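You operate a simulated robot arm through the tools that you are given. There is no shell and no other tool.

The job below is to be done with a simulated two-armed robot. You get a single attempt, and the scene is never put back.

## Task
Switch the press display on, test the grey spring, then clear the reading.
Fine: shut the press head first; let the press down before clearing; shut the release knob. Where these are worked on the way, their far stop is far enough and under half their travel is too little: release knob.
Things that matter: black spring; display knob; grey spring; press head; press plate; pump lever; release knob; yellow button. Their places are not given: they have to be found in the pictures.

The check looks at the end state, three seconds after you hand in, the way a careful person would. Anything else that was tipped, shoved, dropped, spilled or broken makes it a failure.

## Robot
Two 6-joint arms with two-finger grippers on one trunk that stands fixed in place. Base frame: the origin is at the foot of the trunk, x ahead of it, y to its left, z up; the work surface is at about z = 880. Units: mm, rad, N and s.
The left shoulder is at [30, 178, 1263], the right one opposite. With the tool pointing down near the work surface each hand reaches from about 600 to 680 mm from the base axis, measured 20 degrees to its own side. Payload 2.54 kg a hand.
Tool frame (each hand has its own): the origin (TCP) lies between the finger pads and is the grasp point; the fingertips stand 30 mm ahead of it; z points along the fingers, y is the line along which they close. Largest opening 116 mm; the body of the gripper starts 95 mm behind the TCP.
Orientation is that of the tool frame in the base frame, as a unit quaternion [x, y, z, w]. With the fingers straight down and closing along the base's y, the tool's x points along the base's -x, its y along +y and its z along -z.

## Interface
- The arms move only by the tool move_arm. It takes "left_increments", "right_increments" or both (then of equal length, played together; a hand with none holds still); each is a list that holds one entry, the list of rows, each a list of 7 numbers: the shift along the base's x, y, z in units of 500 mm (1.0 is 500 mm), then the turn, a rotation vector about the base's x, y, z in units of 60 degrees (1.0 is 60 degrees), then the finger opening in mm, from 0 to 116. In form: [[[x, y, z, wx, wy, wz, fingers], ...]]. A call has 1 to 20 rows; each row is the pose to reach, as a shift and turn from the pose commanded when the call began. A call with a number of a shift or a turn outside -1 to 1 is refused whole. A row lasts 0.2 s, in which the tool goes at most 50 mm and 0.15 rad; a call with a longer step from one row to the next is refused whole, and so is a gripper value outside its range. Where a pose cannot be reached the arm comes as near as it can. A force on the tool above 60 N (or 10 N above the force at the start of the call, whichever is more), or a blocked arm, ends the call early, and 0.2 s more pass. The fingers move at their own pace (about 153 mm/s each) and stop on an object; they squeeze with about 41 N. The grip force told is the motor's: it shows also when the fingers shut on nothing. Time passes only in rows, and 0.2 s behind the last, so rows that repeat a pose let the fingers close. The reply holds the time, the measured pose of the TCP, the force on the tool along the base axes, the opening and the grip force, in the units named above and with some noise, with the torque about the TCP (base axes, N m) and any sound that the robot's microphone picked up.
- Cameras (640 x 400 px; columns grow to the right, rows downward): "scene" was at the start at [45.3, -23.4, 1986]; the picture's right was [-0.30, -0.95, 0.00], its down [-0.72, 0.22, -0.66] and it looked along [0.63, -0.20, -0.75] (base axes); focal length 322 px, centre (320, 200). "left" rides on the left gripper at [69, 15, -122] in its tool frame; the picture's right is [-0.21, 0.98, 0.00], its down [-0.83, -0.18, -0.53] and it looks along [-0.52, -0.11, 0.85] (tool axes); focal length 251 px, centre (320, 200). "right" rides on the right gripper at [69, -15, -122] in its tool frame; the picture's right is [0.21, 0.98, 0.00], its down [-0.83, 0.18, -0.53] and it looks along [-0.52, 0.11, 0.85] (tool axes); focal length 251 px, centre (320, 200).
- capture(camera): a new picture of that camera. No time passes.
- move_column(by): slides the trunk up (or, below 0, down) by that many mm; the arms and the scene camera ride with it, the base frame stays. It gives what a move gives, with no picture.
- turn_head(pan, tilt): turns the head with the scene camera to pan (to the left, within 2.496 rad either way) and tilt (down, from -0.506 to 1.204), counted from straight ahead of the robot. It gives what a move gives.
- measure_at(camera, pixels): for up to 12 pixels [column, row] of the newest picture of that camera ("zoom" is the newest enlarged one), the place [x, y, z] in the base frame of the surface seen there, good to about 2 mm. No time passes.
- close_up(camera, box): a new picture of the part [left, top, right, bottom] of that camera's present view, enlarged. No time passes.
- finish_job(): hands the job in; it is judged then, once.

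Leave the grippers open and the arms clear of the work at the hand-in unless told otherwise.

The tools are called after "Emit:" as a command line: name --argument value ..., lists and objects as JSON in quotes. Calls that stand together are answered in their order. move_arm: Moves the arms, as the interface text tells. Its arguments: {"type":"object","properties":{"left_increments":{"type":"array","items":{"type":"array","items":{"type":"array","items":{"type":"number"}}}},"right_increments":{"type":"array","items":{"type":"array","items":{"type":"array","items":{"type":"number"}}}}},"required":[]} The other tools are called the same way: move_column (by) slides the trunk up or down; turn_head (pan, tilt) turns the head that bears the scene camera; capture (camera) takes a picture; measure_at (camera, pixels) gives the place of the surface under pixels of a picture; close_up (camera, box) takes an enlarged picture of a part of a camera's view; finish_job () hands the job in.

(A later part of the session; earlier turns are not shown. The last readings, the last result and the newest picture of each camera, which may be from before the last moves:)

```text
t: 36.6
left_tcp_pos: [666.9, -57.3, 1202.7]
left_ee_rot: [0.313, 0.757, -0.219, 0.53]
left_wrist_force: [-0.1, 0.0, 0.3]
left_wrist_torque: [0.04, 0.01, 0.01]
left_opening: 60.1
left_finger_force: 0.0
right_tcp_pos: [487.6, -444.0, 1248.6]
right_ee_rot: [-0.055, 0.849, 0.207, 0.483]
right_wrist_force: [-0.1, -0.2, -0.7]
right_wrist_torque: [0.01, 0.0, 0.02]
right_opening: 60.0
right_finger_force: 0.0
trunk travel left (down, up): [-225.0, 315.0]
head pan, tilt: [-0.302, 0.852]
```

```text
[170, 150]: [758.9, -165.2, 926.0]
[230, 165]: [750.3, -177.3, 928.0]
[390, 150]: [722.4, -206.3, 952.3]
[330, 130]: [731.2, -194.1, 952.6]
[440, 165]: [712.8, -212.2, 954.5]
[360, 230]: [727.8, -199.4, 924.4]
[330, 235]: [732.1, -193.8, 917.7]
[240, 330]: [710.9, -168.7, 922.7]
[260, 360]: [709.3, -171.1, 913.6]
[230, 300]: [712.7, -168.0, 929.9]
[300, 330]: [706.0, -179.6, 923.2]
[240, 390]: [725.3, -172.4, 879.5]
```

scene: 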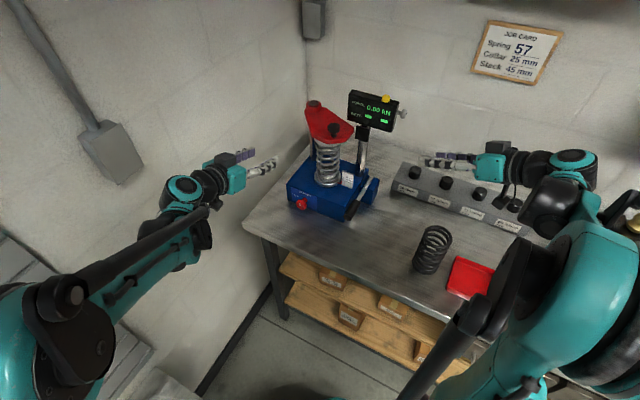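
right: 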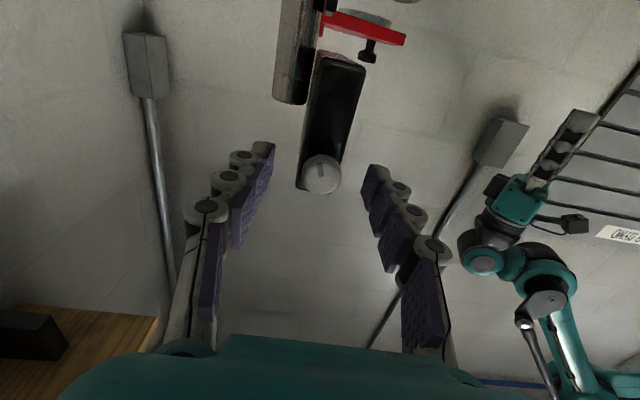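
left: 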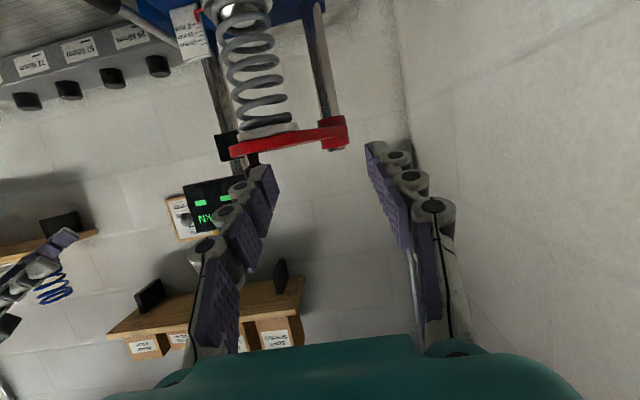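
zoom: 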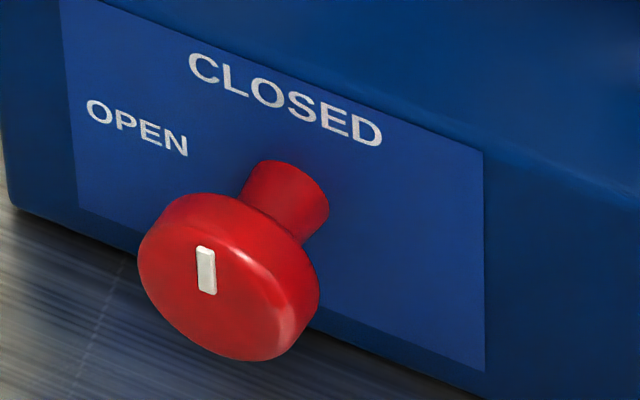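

The knob axis passes near [715,-165,931], CLOSED is straight up from it and OPEN is to its left, so opening should be about a quarter turn anticlockwise. With the trunk lower, I'll bring the left hand to [676,-126,1060] above and in front of the knob and see whether that's reachable.

Emit:
move_arm --left_increments '[[[0.0045, -0.0345, -0.0715, 0, 0, 0, 60], [0.009, -0.069, -0.143, 0, 0, 0, 60], [0.0135, -0.1035, -0.2145, 0, 0, 0, 60], [0.018, -0.138, -0.286, 0, 0, 0, 60]]]'

Emit:
capture --camera "left"

```text
t: 37.6
left_tcp_pos: [677.0, -129.4, 1056.5]
left_ee_rot: [0.314, 0.757, -0.219, 0.529]
left_wrist_force: [0.8, 0.3, 0.3]
left_wrist_torque: [-0.02, 0.03, 0.0]
left_opening: 60.0
left_finger_force: 0.1
right_tcp_pos: [489.8, -444.9, 1247.9]
right_ee_rot: [-0.055, 0.849, 0.206, 0.483]
right_wrist_force: [0.0, 0.5, -0.6]
right_wrist_torque: [0.0, 0.01, 0.03]
right_opening: 59.7
right_finger_force: 0.0
trunk travel left (down, up): [-225.0, 315.0]
head pan, tilt: [-0.302, 0.852]
```

```text
taken
```

left: 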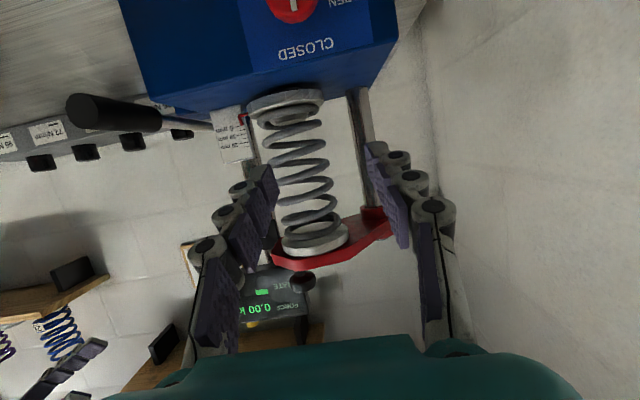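

That pose is reachable. I'll go down to z≈995 and look at the knob head-on.

Emit:
move_arm --left_increments '[[[0, 0, -0.04, 0, 0, 0, 60], [0, 0, -0.08, 0, 0, 0, 60], [0, 0, -0.12, 0, 0, 0, 60]]]'

Emit:
capture --camera "left"

Emit:
close_up --camera "left" --box '[230, 20, 380, 120]'

```text
t: 38.4
left_tcp_pos: [676.9, -126.4, 998.1]
left_ee_rot: [0.314, 0.757, -0.22, 0.53]
left_wrist_force: [0.0, 0.8, 0.8]
left_wrist_torque: [-0.01, -0.02, -0.02]
left_opening: 59.8
left_finger_force: 0.1
right_tcp_pos: [488.4, -443.2, 1249.9]
right_ee_rot: [-0.055, 0.849, 0.207, 0.483]
right_wrist_force: [-0.2, 0.0, -0.2]
right_wrist_torque: [-0.01, 0.02, -0.02]
right_opening: 59.7
right_finger_force: 0.2
trunk travel left (down, up): [-225.0, 315.0]
head pan, tilt: [-0.302, 0.852]
```

```text
taken
```

left: 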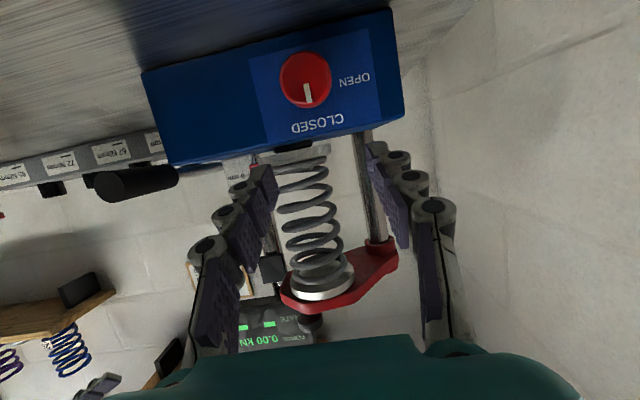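

```text
4.00 times, centred on (305, 70) of left
```

zoom: 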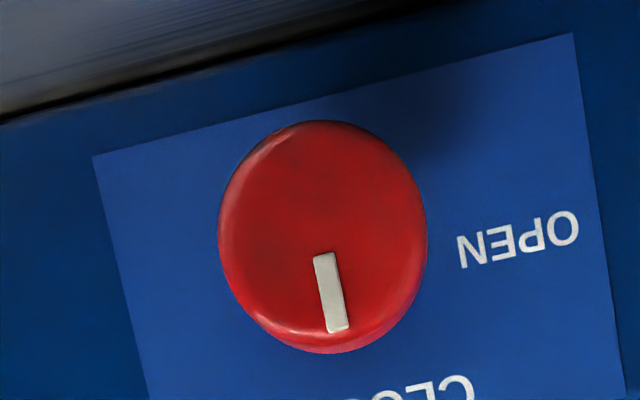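

The white bar is exactly upright, so the release knob is already shut, and OPEN lies a quarter turn to its left. I'll measure the knob face from here.

Emit:
measure_at --camera "zoom" --pixels '[[323, 225], [240, 225], [405, 225], [323, 145], [310, 300], [520, 240], [410, 390], [150, 250], [560, 100]]'

```text
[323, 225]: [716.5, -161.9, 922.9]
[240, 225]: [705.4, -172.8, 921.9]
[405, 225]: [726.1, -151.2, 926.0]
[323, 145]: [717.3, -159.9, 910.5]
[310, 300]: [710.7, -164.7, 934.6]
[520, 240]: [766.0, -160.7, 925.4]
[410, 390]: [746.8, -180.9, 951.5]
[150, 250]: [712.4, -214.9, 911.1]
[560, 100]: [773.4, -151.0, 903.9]
```

The knob face centre is [715.7,-162.3,924], dia ~37 mm. Since it's shut already, pumping comes next. I'll bring the right hand around to point straight down with its fingers closing across the lever, in two stages through free space. First to about [480,-370,1290].

Emit:
move_arm --right_increments '[[[-0.002, 0.0185, 0.01, -0.0008, 0.0682, -0.0488, 70], [-0.004, 0.037, 0.02, -0.0016, 0.1365, -0.0976, 70], [-0.006, 0.0555, 0.03, -0.0023, 0.2047, -0.1464, 70], [-0.008, 0.074, 0.04, -0.0031, 0.2729, -0.1952, 70], [-0.01, 0.0925, 0.05, -0.0039, 0.3411, -0.2439, 70], [-0.012, 0.111, 0.06, -0.0047, 0.4094, -0.2927, 70], [-0.014, 0.1295, 0.07, -0.0054, 0.4776, -0.3415, 70], [-0.016, 0.148, 0.08, -0.0062, 0.5458, -0.3903, 70]]]'

Emit:
capture --camera "right"

Emit:
capture --camera "scene"

```text
t: 40.2
left_tcp_pos: [676.6, -125.3, 1000.6]
left_ee_rot: [0.314, 0.757, -0.22, 0.53]
left_wrist_force: [0.2, 0.5, 0.5]
left_wrist_torque: [0.0, 0.04, -0.02]
left_opening: 59.9
left_finger_force: 0.0
right_tcp_pos: [479.9, -369.4, 1288.1]
right_ee_rot: [0.174, 0.944, 0.11, 0.258]
right_wrist_force: [0.3, 0.0, -0.4]
right_wrist_torque: [-0.02, -0.01, -0.02]
right_opening: 69.9
right_finger_force: 0.0
trunk travel left (down, up): [-225.0, 315.0]
head pan, tilt: [-0.302, 0.852]
```

```text
taken
```

right: 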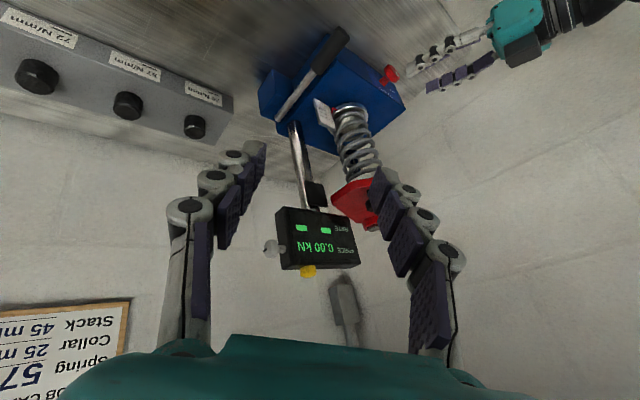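

```text
taken
```

scene: 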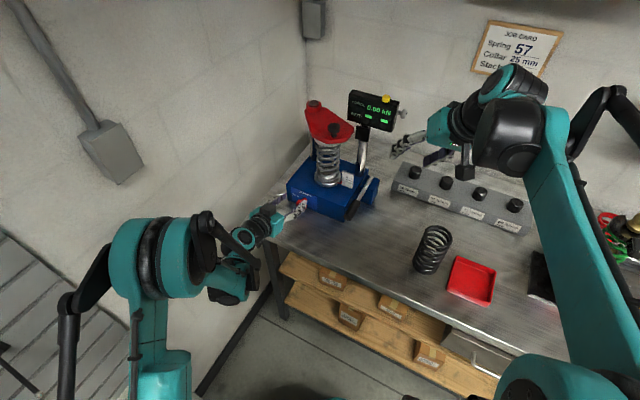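

The view is good. Next the last part of the turn, moving to about [560,-300,1230], upright above and in front of the lever.

Emit:
move_arm --right_increments '[[[0.02, 0.0175, -0.0145, -0.0008, 0.0682, -0.0488, 70], [0.04, 0.035, -0.029, -0.0016, 0.1365, -0.0976, 70], [0.06, 0.0525, -0.0435, -0.0023, 0.2047, -0.1464, 70], [0.08, 0.07, -0.058, -0.0031, 0.2729, -0.1952, 70], [0.1, 0.0875, -0.0725, -0.0039, 0.3411, -0.2439, 70], [0.12, 0.105, -0.087, -0.0047, 0.4094, -0.2927, 70], [0.14, 0.1225, -0.1015, -0.0054, 0.4776, -0.3415, 70], [0.16, 0.14, -0.116, -0.0062, 0.5458, -0.3903, 70]]]'

Emit:
capture --camera "right"

Emit:
capture --camera "scene"

```text
t: 42.0
left_tcp_pos: [678.9, -125.6, 998.2]
left_ee_rot: [0.313, 0.758, -0.219, 0.528]
left_wrist_force: [0.1, 0.1, 0.0]
left_wrist_torque: [-0.03, -0.03, -0.04]
left_opening: 60.0
left_finger_force: 0.1
right_tcp_pos: [561.4, -299.1, 1230.4]
right_ee_rot: [0.383, 0.924, -0.001, 0.0]
right_wrist_force: [0.6, 0.6, 0.4]
right_wrist_torque: [0.02, 0.05, -0.04]
right_opening: 69.5
right_finger_force: 0.0
trunk travel left (down, up): [-225.0, 315.0]
head pan, tilt: [-0.302, 0.852]
```

```text
taken
```

right: 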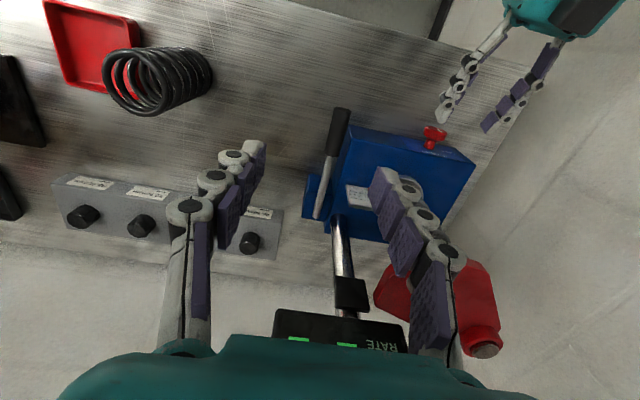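

```text
taken
```

scene: 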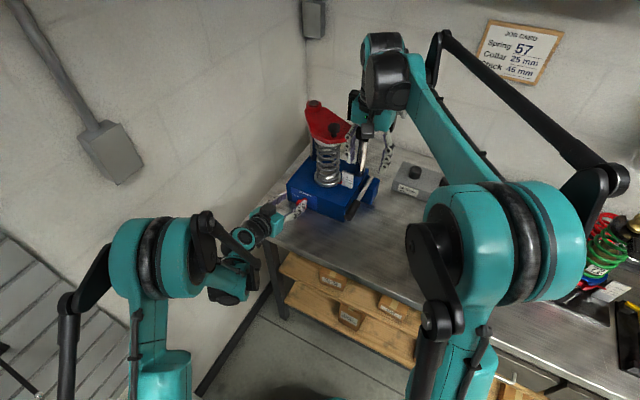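

The right hand is upright and the left camera can still see the display. I'll enlarge the lever in the right picture and measure its grip, rod, pivot and the press's side wall.

Emit:
close_up --camera "right" --box '[290, 95, 400, 235]'

Emit:
measure_at --camera "right" --pixels '[[340, 112], [336, 130], [333, 150], [328, 170], [323, 190], [318, 212], [350, 130], [345, 150], [340, 175], [310, 190], [307, 225], [350, 220]]'

```text
2.86 times, centred on (345, 165) of right
```

zoom: 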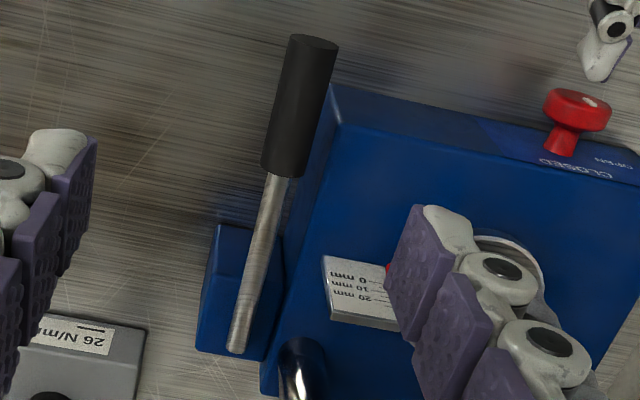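

```text
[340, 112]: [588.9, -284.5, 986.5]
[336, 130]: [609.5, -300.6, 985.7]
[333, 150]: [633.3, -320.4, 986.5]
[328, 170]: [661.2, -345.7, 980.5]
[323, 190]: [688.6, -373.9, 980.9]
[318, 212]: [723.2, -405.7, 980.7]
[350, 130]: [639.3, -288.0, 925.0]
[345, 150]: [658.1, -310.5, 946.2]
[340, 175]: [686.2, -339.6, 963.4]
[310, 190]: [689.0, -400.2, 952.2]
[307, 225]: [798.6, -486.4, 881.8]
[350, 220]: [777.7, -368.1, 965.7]
```

The lever is level: axis x+y≈316, z≈972, grip end at x−y≈868. The press wall is only about 10 mm from the grip behind x−y≈926, so I must hold the grip's front part near [603,-287]. I'll move above it to z 1080.

Emit:
move_arm --right_increments '[[[0.0166, 0.0048, -0.06, 0, 0, 0, 70], [0.0333, 0.0096, -0.12, 0, 0, 0, 70], [0.0499, 0.0144, -0.18, 0, 0, 0, 70], [0.0666, 0.0192, -0.24, 0, 0, 0, 70], [0.0832, 0.024, -0.3, 0, 0, 0, 70]]]'

Emit:
capture --camera "right"

Emit:
capture --camera "scene"

```text
t: 43.2
left_tcp_pos: [677.7, -125.2, 998.3]
left_ee_rot: [0.315, 0.757, -0.221, 0.529]
left_wrist_force: [0.2, 0.4, 0.4]
left_wrist_torque: [-0.01, 0.0, 0.0]
left_opening: 59.8
left_finger_force: 0.0
right_tcp_pos: [600.6, -288.0, 1081.4]
right_ee_rot: [0.383, 0.924, 0.0, 0.0]
right_wrist_force: [0.3, 0.3, 0.9]
right_wrist_torque: [0.03, 0.03, -0.01]
right_opening: 69.9
right_finger_force: 0.1
trunk travel left (down, up): [-225.0, 315.0]
head pan, tilt: [-0.302, 0.852]
```

```text
taken
```

right: 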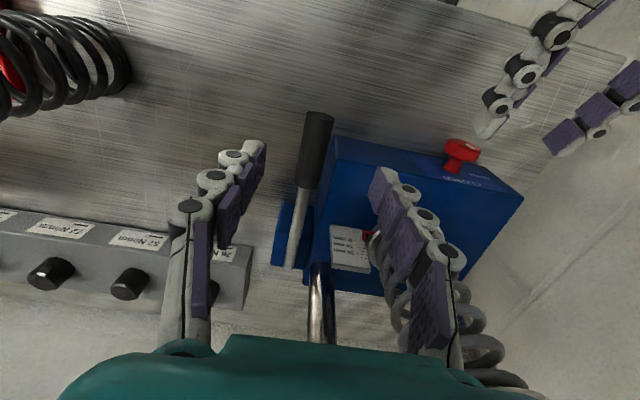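

```text
taken
```

scene: 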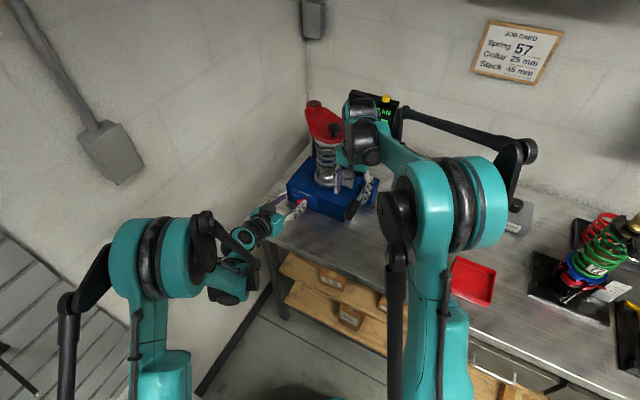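

I'm above the grip. I'll measure the grip once more from here so the fingers straddle it evenly.

Emit:
close_up --camera "right" --box '[270, 100, 360, 200]'

Emit:
measure_at --camera "right" --pixels '[[319, 114], [316, 130], [313, 150], [310, 170], [305, 135], [327, 135], [301, 210], [296, 245], [333, 140], [285, 235]]'

```text
4.00 times, centred on (315, 150) of right
```

zoom: 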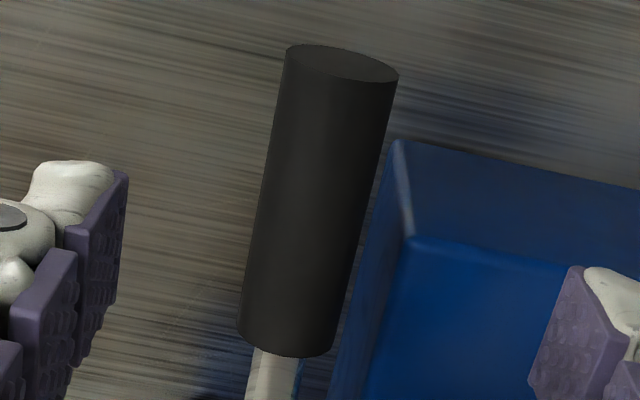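

```text
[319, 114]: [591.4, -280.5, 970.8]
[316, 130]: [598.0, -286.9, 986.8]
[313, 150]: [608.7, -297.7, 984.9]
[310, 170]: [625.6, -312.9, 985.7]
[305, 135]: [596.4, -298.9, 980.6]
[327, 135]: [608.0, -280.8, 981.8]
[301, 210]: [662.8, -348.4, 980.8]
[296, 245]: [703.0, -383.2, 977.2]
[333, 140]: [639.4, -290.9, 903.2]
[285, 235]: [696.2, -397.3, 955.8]
```

The grip axis there is x+y≈311, so the target is [600.5,-289.5], almost exactly under the hand. I'll go straight down 104 mm with the fingers open.

Emit:
move_arm --right_increments '[[[0, -0.001, -0.052, 0, 0, 0, 70], [0, -0.002, -0.104, 0, 0, 0, 70], [0, -0.002, -0.156, 0, 0, 0, 70], [0, -0.002, -0.208, 0, 0, 0, 70]]]'

Emit:
capture --camera "right"

```text
t: 44.2
left_tcp_pos: [678.3, -126.1, 997.7]
left_ee_rot: [0.313, 0.757, -0.22, 0.53]
left_wrist_force: [1.2, -1.2, 0.5]
left_wrist_torque: [-0.06, 0.0, -0.01]
left_opening: 60.2
left_finger_force: 0.0
right_tcp_pos: [600.7, -290.6, 976.7]
right_ee_rot: [0.382, 0.924, 0.0, 0.0]
right_wrist_force: [-0.3, -0.2, -0.1]
right_wrist_torque: [0.01, 0.0, -0.01]
right_opening: 69.9
right_finger_force: 0.0
trunk travel left (down, up): [-225.0, 315.0]
head pan, tilt: [-0.302, 0.852]
```

```text
taken
```

right: 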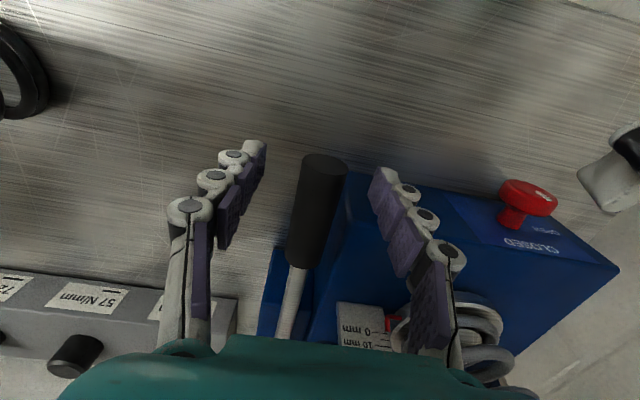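

The fingers straddle the black grip. Closing now.

Emit:
move_arm --right_increments '[[[0, 0, 0, 0, 0, 0, 45], [0, 0, 0, 0, 0, 0, 18], [0, 0, 0, 0, 0, 0, 18]]]'

Emit:
capture --camera "right"

```text
t: 45.0
left_tcp_pos: [677.5, -124.7, 998.7]
left_ee_rot: [0.313, 0.757, -0.219, 0.53]
left_wrist_force: [0.3, 0.1, -0.2]
left_wrist_torque: [-0.04, -0.03, 0.01]
left_opening: 60.0
left_finger_force: 0.0
right_tcp_pos: [600.3, -288.8, 976.4]
right_ee_rot: [0.383, 0.924, 0.0, 0.0]
right_wrist_force: [1.1, 0.8, -0.7]
right_wrist_torque: [0.25, 0.06, 0.01]
right_opening: 24.0
right_finger_force: 45.1
trunk travel left (down, up): [-225.0, 315.0]
head pan, tilt: [-0.302, 0.852]
```

```text
taken
```

right: 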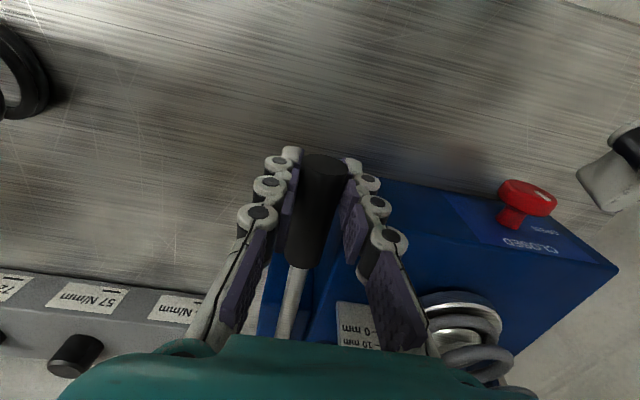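

Gripped at 24 mm. I'll lift along the lever's arc (radius ≈175 mm about a pivot near [726,-410]), first 10°, and read the force.

Emit:
move_arm --right_increments '[[[0.001, -0.001, 0.0305, 0, 0, 0, 18], [0.0038, -0.0036, 0.0608, 0, 0, 0, 18]]]'

Emit:
capture --camera "right"

Emit:
capture --camera "left"

```text
t: 45.3
left_tcp_pos: [679.2, -127.1, 997.6]
left_ee_rot: [0.314, 0.757, -0.22, 0.529]
left_wrist_force: [0.0, -0.4, -0.2]
left_wrist_torque: [0.0, -0.04, -0.01]
left_opening: 59.8
left_finger_force: 0.0
right_tcp_pos: [600.2, -288.8, 978.0]
right_ee_rot: [0.382, 0.924, 0.0, -0.005]
right_wrist_force: [0.9, 1.0, -39.3]
right_wrist_torque: [0.28, 0.23, -0.08]
right_opening: 24.2
right_finger_force: 45.1
trunk travel left (down, up): [-225.0, 315.0]
head pan, tilt: [-0.302, 0.852]
stopped in row 1 (right hand): the force on the tool passed its limit at 72 N (the readings are from after the stop); the commanded pose is now the measured one
```

```text
taken
```

right: 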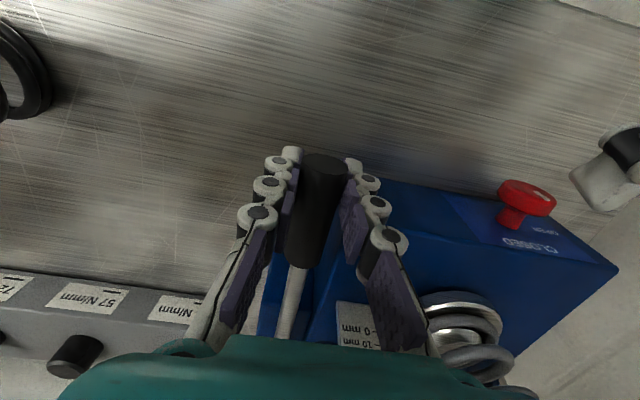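

```text
taken
```

left: 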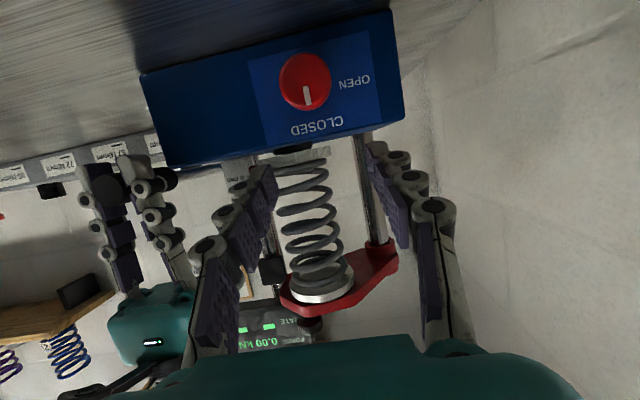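

The lever won't rise: the limit tripped at 72 N after 1.6 mm. So level is its upper stop and the stroke goes downward. I'll ease down along the arc about 9° with the present grip, keeping the fingertips above the bench at 880.

Emit:
move_arm --right_increments '[[[0.0, 0.0, -0.012, 0, 0, 0, 18], [0.001, -0.001, -0.03, 0, 0, 0, 18], [0.002, -0.002, -0.045, 0, 0, 0, 18], [0.0035, -0.0035, -0.058, 0, 0, 0, 18]]]'

Emit:
capture --camera "right"

Emit:
capture --camera "left"

```text
t: 46.3
left_tcp_pos: [679.3, -125.9, 997.6]
left_ee_rot: [0.314, 0.757, -0.22, 0.529]
left_wrist_force: [-0.3, 0.4, 0.1]
left_wrist_torque: [0.03, -0.02, 0.01]
left_opening: 59.9
left_finger_force: 0.2
right_tcp_pos: [601.4, -289.6, 951.8]
right_ee_rot: [0.381, 0.924, 0.001, -0.003]
right_wrist_force: [19.9, -4.5, 8.2]
right_wrist_torque: [-0.45, -0.6, -0.17]
right_opening: 25.4
right_finger_force: 45.5
trunk travel left (down, up): [-225.0, 315.0]
head pan, tilt: [-0.302, 0.852]
```

```text
taken
```

right: 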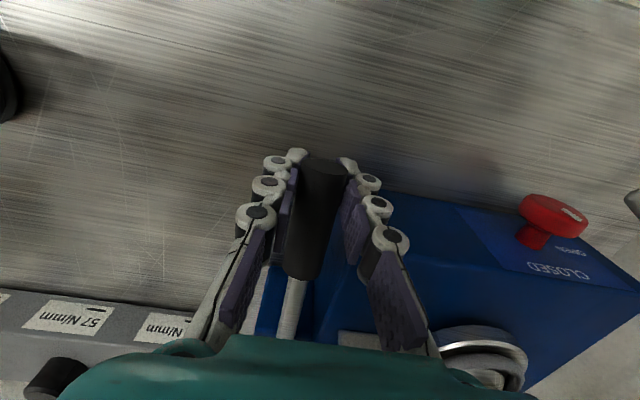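

```text
taken
```

left: 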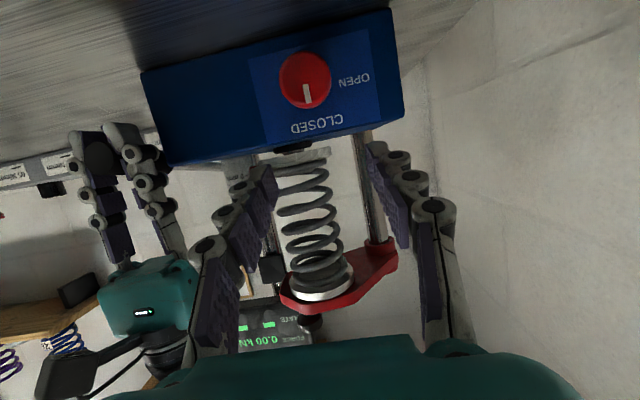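

The lever went down 26 mm with little resistance. I'll continue another 28 mm along the arc (fingertips still ≥ 12 mm above the bench).

Emit:
move_arm --right_increments '[[[0.003, -0.003, -0.015, 0, 0, 0, 18], [0.0055, -0.0055, -0.03, 0, 0, 0, 18], [0.008, -0.008, -0.044, 0, 0, 0, 18], [0.01, -0.01, -0.056, 0, 0, 0, 18]]]'

Emit:
capture --camera "right"

Emit:
capture --camera "left"

```text
t: 47.3
left_tcp_pos: [676.7, -125.0, 998.7]
left_ee_rot: [0.312, 0.757, -0.219, 0.53]
left_wrist_force: [0.3, -0.1, 0.0]
left_wrist_torque: [-0.01, -0.02, 0.0]
left_opening: 60.2
left_finger_force: 0.1
right_tcp_pos: [604.3, -292.2, 924.0]
right_ee_rot: [0.381, 0.924, -0.001, -0.004]
right_wrist_force: [5.8, 9.2, -0.7]
right_wrist_torque: [0.03, 0.59, -0.11]
right_opening: 23.4
right_finger_force: 44.0
trunk travel left (down, up): [-225.0, 315.0]
head pan, tilt: [-0.302, 0.852]
```

```text
taken
```

right: 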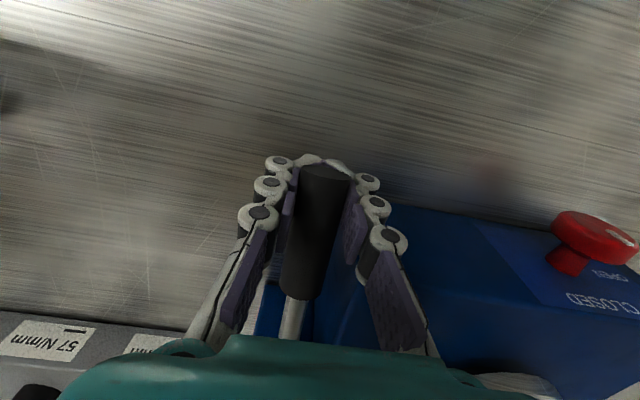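

```text
taken
```

left: 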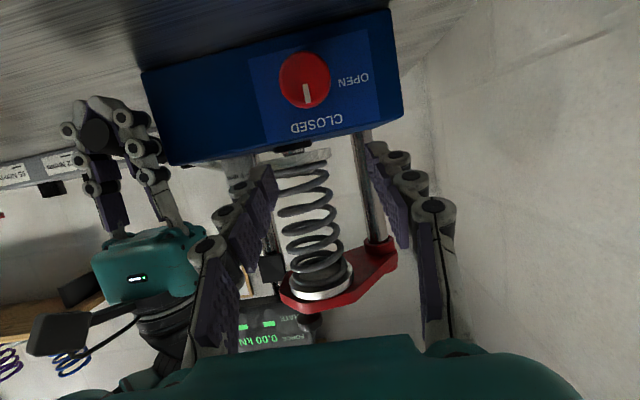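

The lever followed down to a 54 mm drop. I'll check the scale and display for any plate movement.

Emit:
close_up --camera "left" --box '[220, 120, 360, 330]'

Emit:
close_up --camera "scene" --box '[280, 80, 400, 230]'

Emit:
capture --camera "scene"

```text
1.90 times, centred on (290, 225) of left
```

zoom: 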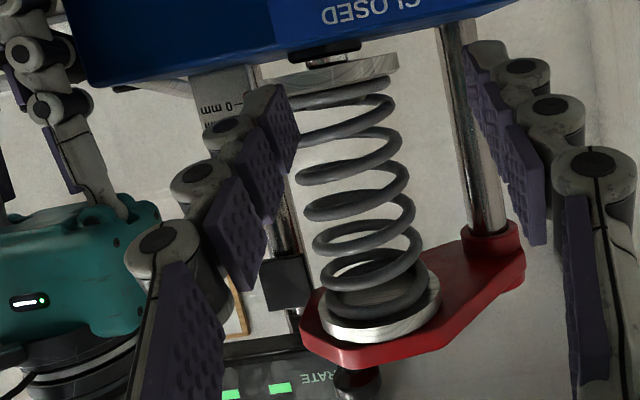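

```text
2.67 times, centred on (340, 155) of scene
```

zoom: 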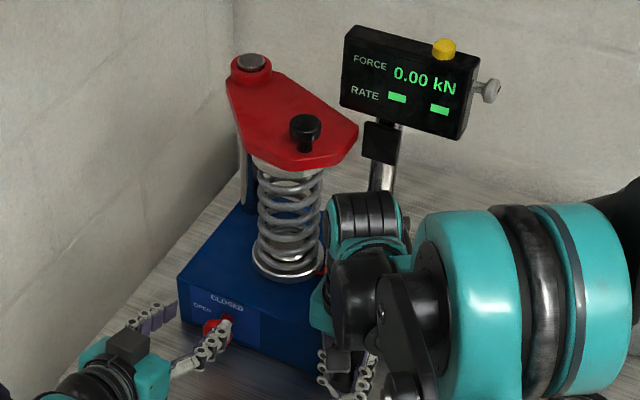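

```text
taken
```

scene: 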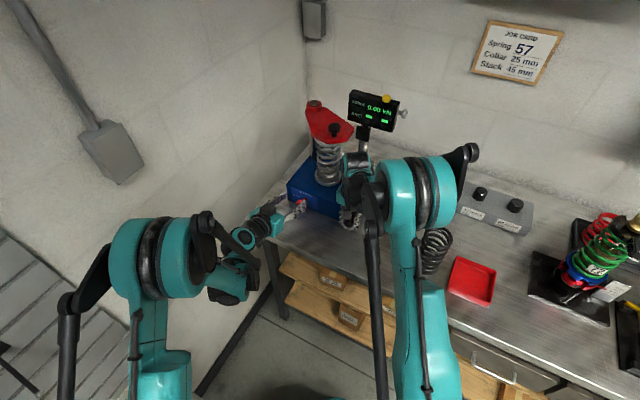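

I'll measure the plate's height and the gap at the pad from the left picture to see whether this stroke raised the plate.

Emit:
measure_at --camera "left" --pixels '[[325, 155], [310, 162], [322, 150], [295, 150], [290, 146], [320, 283], [348, 275], [310, 295], [330, 170], [242, 165]]'

Emit:
close_up --camera "left" --box '[230, 130, 350, 180]'

```text
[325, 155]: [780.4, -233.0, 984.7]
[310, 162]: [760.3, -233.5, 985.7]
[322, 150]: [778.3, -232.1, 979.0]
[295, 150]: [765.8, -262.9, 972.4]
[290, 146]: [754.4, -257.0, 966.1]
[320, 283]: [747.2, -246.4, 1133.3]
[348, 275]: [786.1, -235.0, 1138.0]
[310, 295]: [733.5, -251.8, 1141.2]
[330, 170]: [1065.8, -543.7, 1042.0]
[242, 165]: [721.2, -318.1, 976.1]
```

```text
5.33 times, centred on (290, 155) of left
```

zoom: 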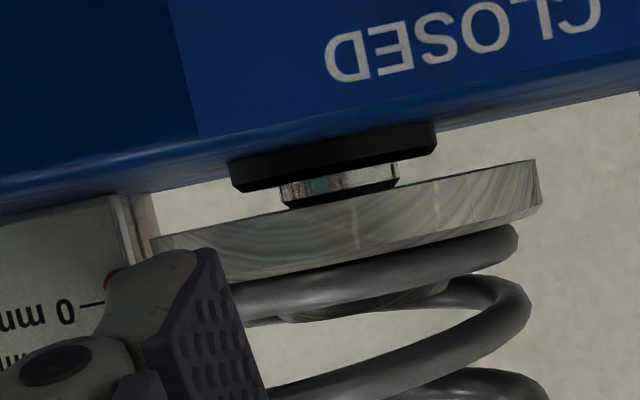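

The plate seems to have risen only slightly, if at all. I'll press down the last few millimetres (6 mm), then check.

Emit:
move_arm --right_increments '[[[0.002, -0.002, -0.006, 0, 0, 0, 18], [0.003, -0.003, -0.012, 0, 0, 0, 18]]]'

Emit:
close_up --camera "left" --box '[230, 130, 350, 180]'

Emit:
close_up --camera "right" --box '[220, 120, 460, 330]'

```text
t: 47.9
left_tcp_pos: [676.7, -123.2, 999.5]
left_ee_rot: [0.313, 0.756, -0.22, 0.531]
left_wrist_force: [0.2, 0.4, -0.3]
left_wrist_torque: [-0.01, 0.0, 0.02]
left_opening: 59.9
left_finger_force: 0.2
right_tcp_pos: [605.0, -293.4, 918.5]
right_ee_rot: [0.382, 0.924, -0.001, -0.003]
right_wrist_force: [-2.4, 18.2, 4.9]
right_wrist_torque: [-0.86, -0.74, -0.05]
right_opening: 23.8
right_finger_force: 44.6
trunk travel left (down, up): [-225.0, 315.0]
head pan, tilt: [-0.302, 0.852]
```

```text
5.33 times, centred on (290, 155) of left
```

zoom: 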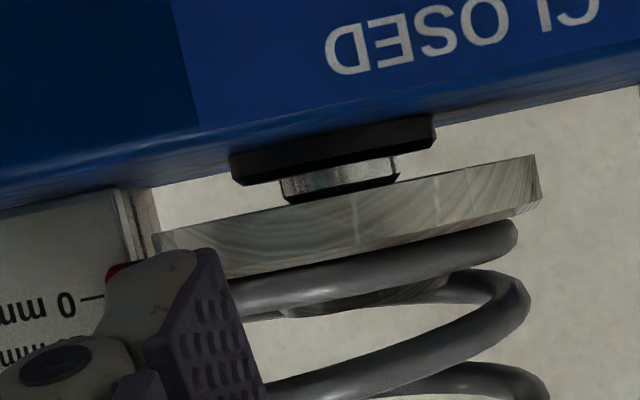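

```text
1.90 times, centred on (340, 225) of right
```

zoom: 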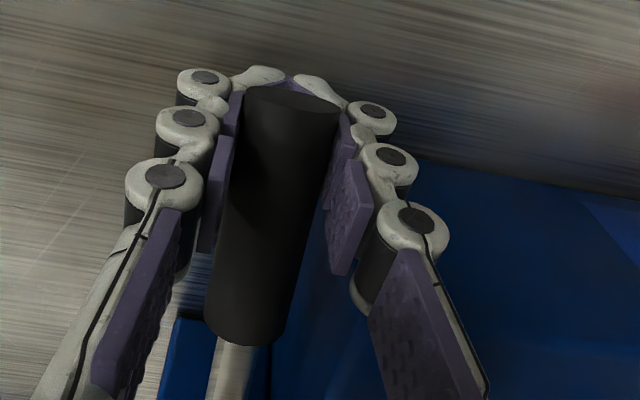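

There's still no lower stop and only a 5 N load. My fingertips are near the bench, so I'll regrip higher: open, rise 13 mm, close.

Emit:
move_arm --right_increments '[[[0, 0, 0, 0, 0, 0, 45], [0, 0, 0.013, 0, 0, 0, 50], [0, 0, 0.026, 0, 0, 0, 50], [0, 0, 0.026, 0, 0, 0, 30], [0, 0, 0.026, 0, 0, 0, 18], [0, 0, 0.026, 0, 0, 0, 18]]]'

Emit:
close_up --camera "right" --box '[220, 120, 460, 330]'

Emit:
capture --camera "left"

```text
t: 49.3
left_tcp_pos: [677.3, -124.6, 998.9]
left_ee_rot: [0.313, 0.757, -0.22, 0.529]
left_wrist_force: [-0.6, 0.0, -0.2]
left_wrist_torque: [0.0, 0.03, 0.0]
left_opening: 60.2
left_finger_force: 0.1
right_tcp_pos: [606.6, -296.3, 932.0]
right_ee_rot: [0.382, 0.924, 0.0, -0.003]
right_wrist_force: [3.3, 1.7, 1.9]
right_wrist_torque: [-0.09, 0.09, -0.02]
right_opening: 22.2
right_finger_force: 44.2
trunk travel left (down, up): [-225.0, 315.0]
head pan, tilt: [-0.302, 0.852]
```

```text
1.90 times, centred on (340, 225) of right
```

zoom: 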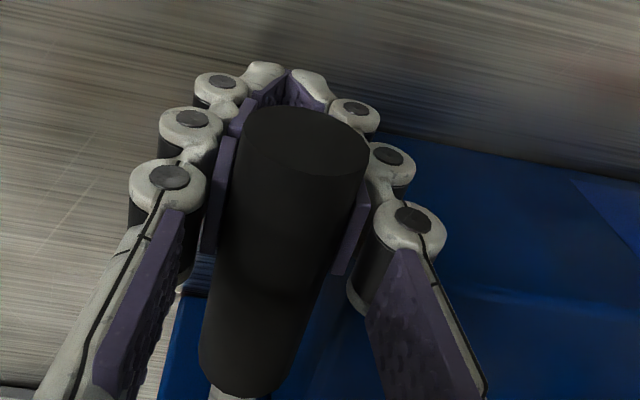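

```text
taken
```

left: 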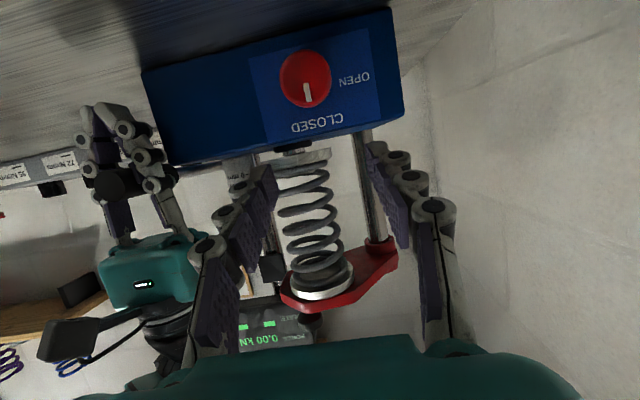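

The black grip now sits deeper in the hand, so the lever sprang up on its own when released. I'll measure its end from the left picture (107,183).

Emit:
measure_at --camera "left" --pixels '[[107, 183], [100, 180], [130, 185], [115, 190]]'

Emit:
measure_at --camera "right" --pixels '[[330, 198], [320, 250], [330, 230], [312, 300]]'

Emit:
close_up --camera "left" --box '[60, 80, 220, 220]'

```text
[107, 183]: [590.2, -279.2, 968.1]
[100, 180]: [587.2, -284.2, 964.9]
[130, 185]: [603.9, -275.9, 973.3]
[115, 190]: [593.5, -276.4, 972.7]
```

```text
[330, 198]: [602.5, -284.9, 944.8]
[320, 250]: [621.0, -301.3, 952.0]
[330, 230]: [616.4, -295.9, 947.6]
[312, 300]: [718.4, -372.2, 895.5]
```

```text
2.86 times, centred on (140, 150) of left
```

zoom: 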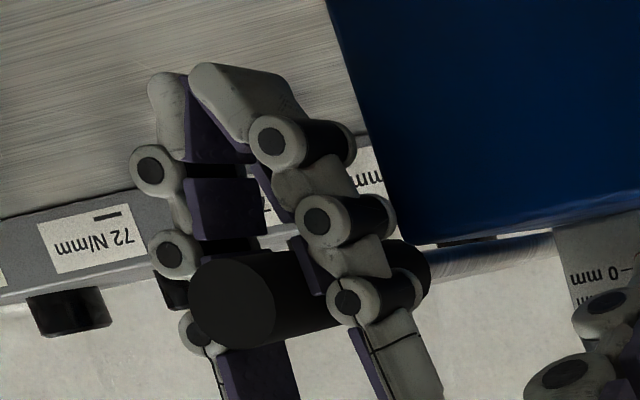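

The lever is spring-returned to level (end at z 968). So I only need to push it down from above with closed fingers and let it rise again. I'll open and lift clear, then close the fingers.

Emit:
move_arm --right_increments '[[[0, 0, 0, 0, 0, 0, 50], [0, 0, 0, 0, 0, 0, 60], [0, 0, 0.07, 0, 0, 0, 60], [0, 0, 0.14, 0, 0, 0, 60], [0, 0, 0.22, 0, 0, 0, 60], [-0.004, 0.006, 0.26, 0, 0, 0, 20], [-0.007, 0.008, 0.26, 0, 0, 0, 0], [-0.007, 0.008, 0.26, 0, 0, 0, 0]]]'

Emit:
capture --camera "right"

Emit:
close_up --camera "scene" --box '[280, 80, 400, 230]'

```text
t: 51.1
left_tcp_pos: [676.9, -125.6, 999.3]
left_ee_rot: [0.312, 0.758, -0.218, 0.53]
left_wrist_force: [0.4, -0.5, -0.2]
left_wrist_torque: [-0.01, 0.03, 0.02]
left_opening: 60.1
left_finger_force: 0.0
right_tcp_pos: [604.4, -291.5, 1061.8]
right_ee_rot: [0.382, 0.924, -0.001, -0.003]
right_wrist_force: [-0.3, -0.2, 0.0]
right_wrist_torque: [0.01, 0.01, -0.01]
right_opening: 0.1
right_finger_force: 28.9
trunk travel left (down, up): [-225.0, 315.0]
head pan, tilt: [-0.302, 0.852]
```

```text
taken
```

right: 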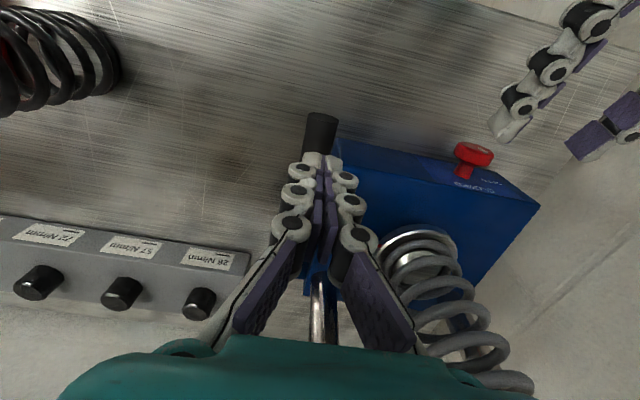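

```text
2.67 times, centred on (340, 155) of scene
```

zoom: 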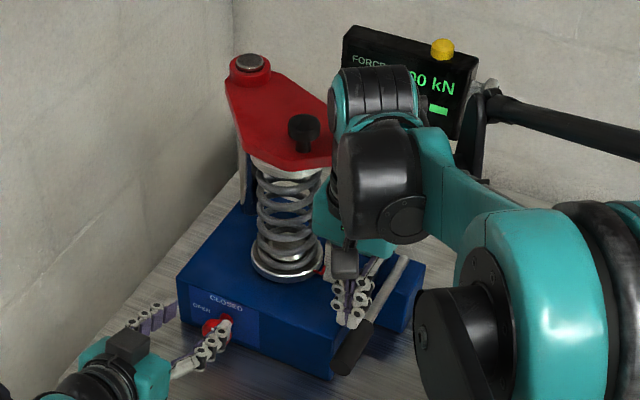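

The lever is back level and the closed fingertips are centred over its grip (x+y≈313). I'll push it down one full stroke, up to 70 mm, letting the force limit catch the lower stop.

Emit:
move_arm --right_increments '[[[0, 0, -0.05, 0, 0, 0, 0], [0, 0, -0.09, 0, 0, 0, 0], [0.0006, -0.0006, -0.116, 0, 0, 0, 0], [0.0024, -0.0024, -0.14, 0, 0, 0, 0], [0.005, -0.0048, -0.164, 0, 0, 0, 0], [0.009, -0.0084, -0.188, 0, 0, 0, 0], [0.013, -0.0124, -0.212, 0, 0, 0, 0], [0.018, -0.017, -0.234, 0, 0, 0, 0]]]'

Emit:
capture --camera "left"

Emit:
close_up --camera "left" --box '[230, 130, 350, 180]'

```text
t: 52.9
left_tcp_pos: [673.6, -124.4, 1002.1]
left_ee_rot: [0.313, 0.756, -0.22, 0.532]
left_wrist_force: [0.9, -1.7, 0.6]
left_wrist_torque: [0.01, 0.02, -0.01]
left_opening: 60.1
left_finger_force: 0.1
right_tcp_pos: [609.8, -297.5, 957.3]
right_ee_rot: [0.382, 0.924, -0.001, -0.001]
right_wrist_force: [-7.9, 4.6, 50.0]
right_wrist_torque: [-0.25, -0.12, -0.09]
right_opening: 6.1
right_finger_force: 28.6
trunk travel left (down, up): [-225.0, 315.0]
head pan, tilt: [-0.302, 0.852]
stopped in row 8 (right hand): the force on the tool passed its limit at 74 N (the readings are from after the stop); the commanded pose is now the measured one
```

```text
taken
```

left: 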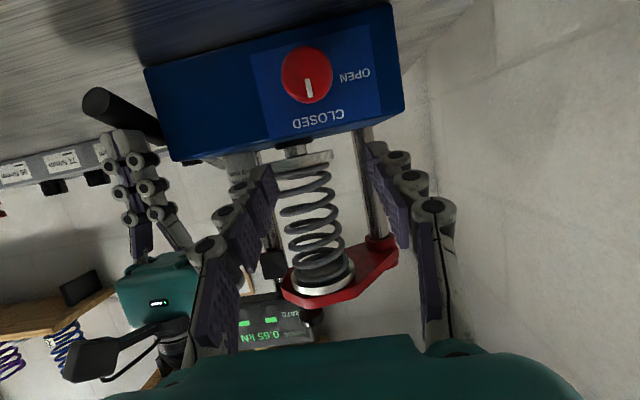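

```text
5.33 times, centred on (290, 155) of left
```

zoom: 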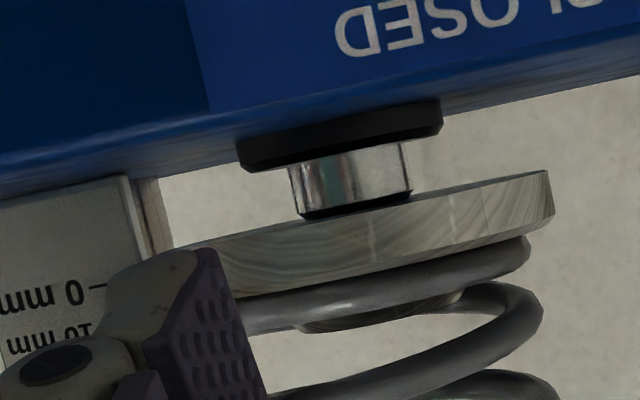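

The plate has risen and the display shows a force. I'll read it closely, along with the scale.

Emit:
close_up --camera "left" --box '[220, 290, 340, 360]'

Emit:
close_up --camera "scene" --box '[280, 80, 420, 230]'

Emit:
close_up --camera "right" --box '[240, 100, 480, 330]'

```text
5.33 times, centred on (280, 325) of left
```

zoom: 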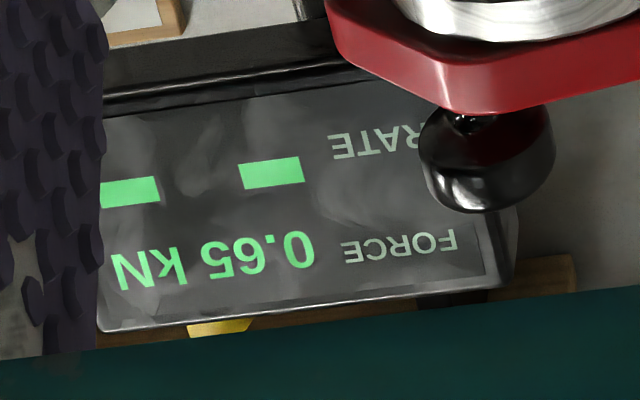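

```text
2.67 times, centred on (350, 155) of scene
```

zoom: 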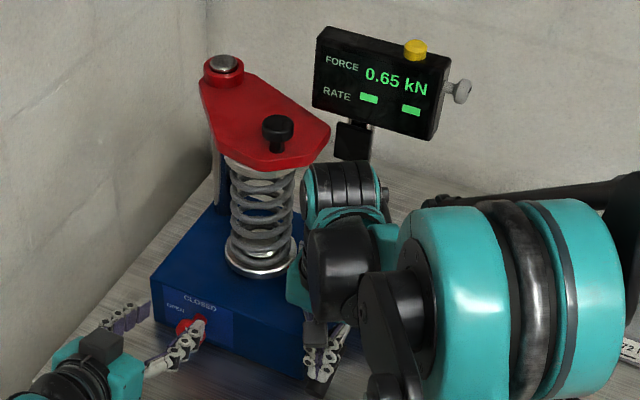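

```text
1.74 times, centred on (360, 215) of right
```

zoom: 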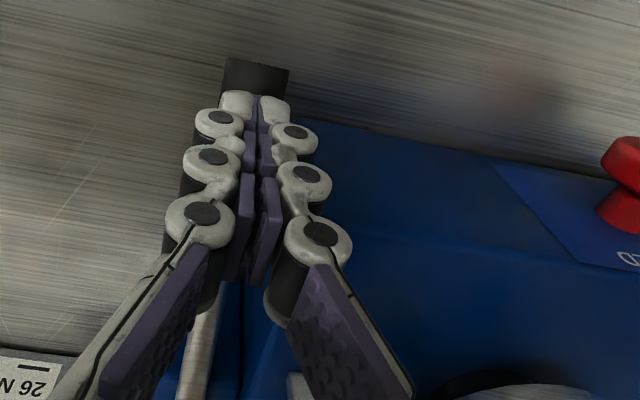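

It reads 0.65 kN, with no rate yet. I'll measure the lever's present position to learn whether 74 N was the lower stop or just pumping resistance.

Emit:
measure_at --camera "left" --pixels '[[97, 103], [110, 100], [130, 118], [150, 128], [325, 158], [310, 166]]'

Emit:
measure_at --camera "right" --pixels '[[320, 145], [308, 170], [295, 300], [300, 285]]'

```text
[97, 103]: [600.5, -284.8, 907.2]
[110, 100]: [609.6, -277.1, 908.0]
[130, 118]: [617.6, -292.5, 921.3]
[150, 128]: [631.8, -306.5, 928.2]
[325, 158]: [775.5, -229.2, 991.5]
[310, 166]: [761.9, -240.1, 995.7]
```

```text
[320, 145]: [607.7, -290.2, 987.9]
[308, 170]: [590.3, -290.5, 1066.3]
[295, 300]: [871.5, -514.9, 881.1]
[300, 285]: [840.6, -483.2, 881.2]
```

The lever end is 61 mm down (about 18.7°), and the plate has gone up to about 993. I'll let the lever rise and make a second stroke in one call.

Emit:
move_arm --right_increments '[[[-0.003, 0.003, 0.035, 0, 0, 0, 0], [-0.006, 0.006, 0.07, 0, 0, 0, 0], [-0.009, 0.009, 0.105, 0, 0, 0, 0], [-0.0116, 0.012, 0.136, 0, 0, 0, 0], [-0.0116, 0.012, 0.136, 0, 0, 0, 0], [-0.0116, 0.012, 0.116, 0, 0, 0, 0], [-0.011, 0.0114, 0.094, 0, 0, 0, 0], [-0.01, 0.01, 0.074, 0, 0, 0, 0], [-0.008, 0.008, 0.054, 0, 0, 0, 0], [-0.006, 0.006, 0.034, 0, 0, 0, 0], [-0.003, 0.003, 0.016, 0, 0, 0, 0], [0, 0, 0, 0, 0, 0, 0]]]'

Emit:
close_up --camera "scene" --box '[280, 80, 420, 230]'

Emit:
capture --camera "left"

```text
t: 55.7
left_tcp_pos: [674.1, -124.2, 1002.8]
left_ee_rot: [0.314, 0.756, -0.22, 0.531]
left_wrist_force: [-0.2, 0.3, 0.6]
left_wrist_torque: [0.03, 0.01, 0.0]
left_opening: 60.3
left_finger_force: 0.1
right_tcp_pos: [609.7, -298.2, 957.7]
right_ee_rot: [0.381, 0.925, 0.0, 0.003]
right_wrist_force: [-2.9, 4.2, 41.1]
right_wrist_torque: [-0.21, -0.21, 0.06]
right_opening: 6.1
right_finger_force: 28.5
trunk travel left (down, up): [-225.0, 315.0]
head pan, tilt: [-0.302, 0.852]
stopped in row 12 (right hand): the force on the tool passed its limit at 66 N (the readings are from after the stop); the commanded pose is now the measured one
```

```text
2.67 times, centred on (350, 155) of scene
```

zoom: 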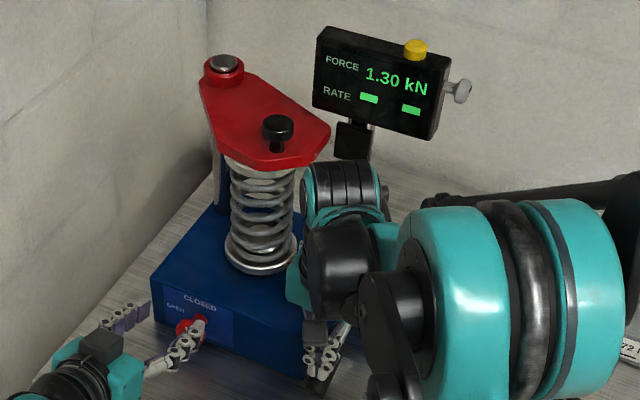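

```text
taken
```

left: 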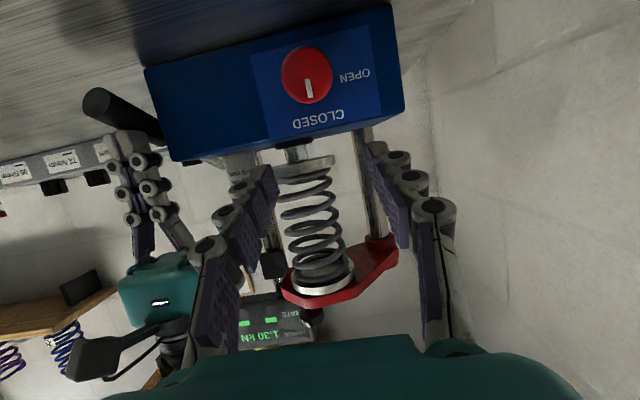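

Now 1.30 kN: each full stroke adds 0.65 kN, and 957 is the lower stop. I'll check the pointer on the scale before going further.

Emit:
close_up --camera "left" --box '[220, 130, 350, 210]'

Emit:
close_up --camera "left" --box '[220, 290, 340, 360]'

Emit:
measure_at --camera "left" --pixels '[[325, 165], [310, 172], [242, 160]]'

```text
4.92 times, centred on (285, 170) of left
```

zoom: 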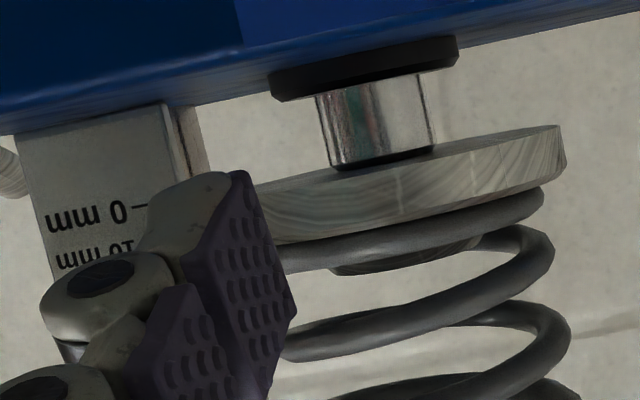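

```text
5.33 times, centred on (280, 325) of left
```

zoom: 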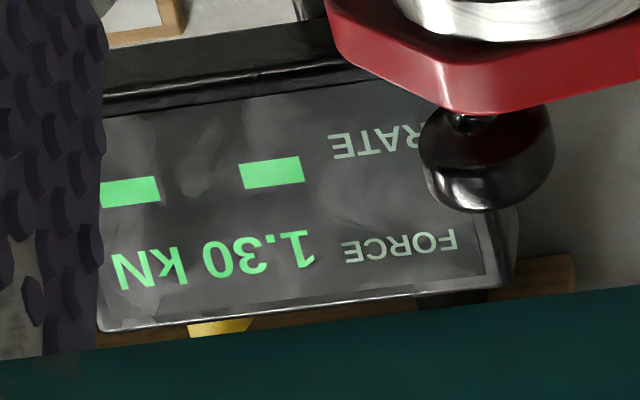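

```text
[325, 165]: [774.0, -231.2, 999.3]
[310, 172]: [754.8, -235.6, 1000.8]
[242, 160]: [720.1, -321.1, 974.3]
```

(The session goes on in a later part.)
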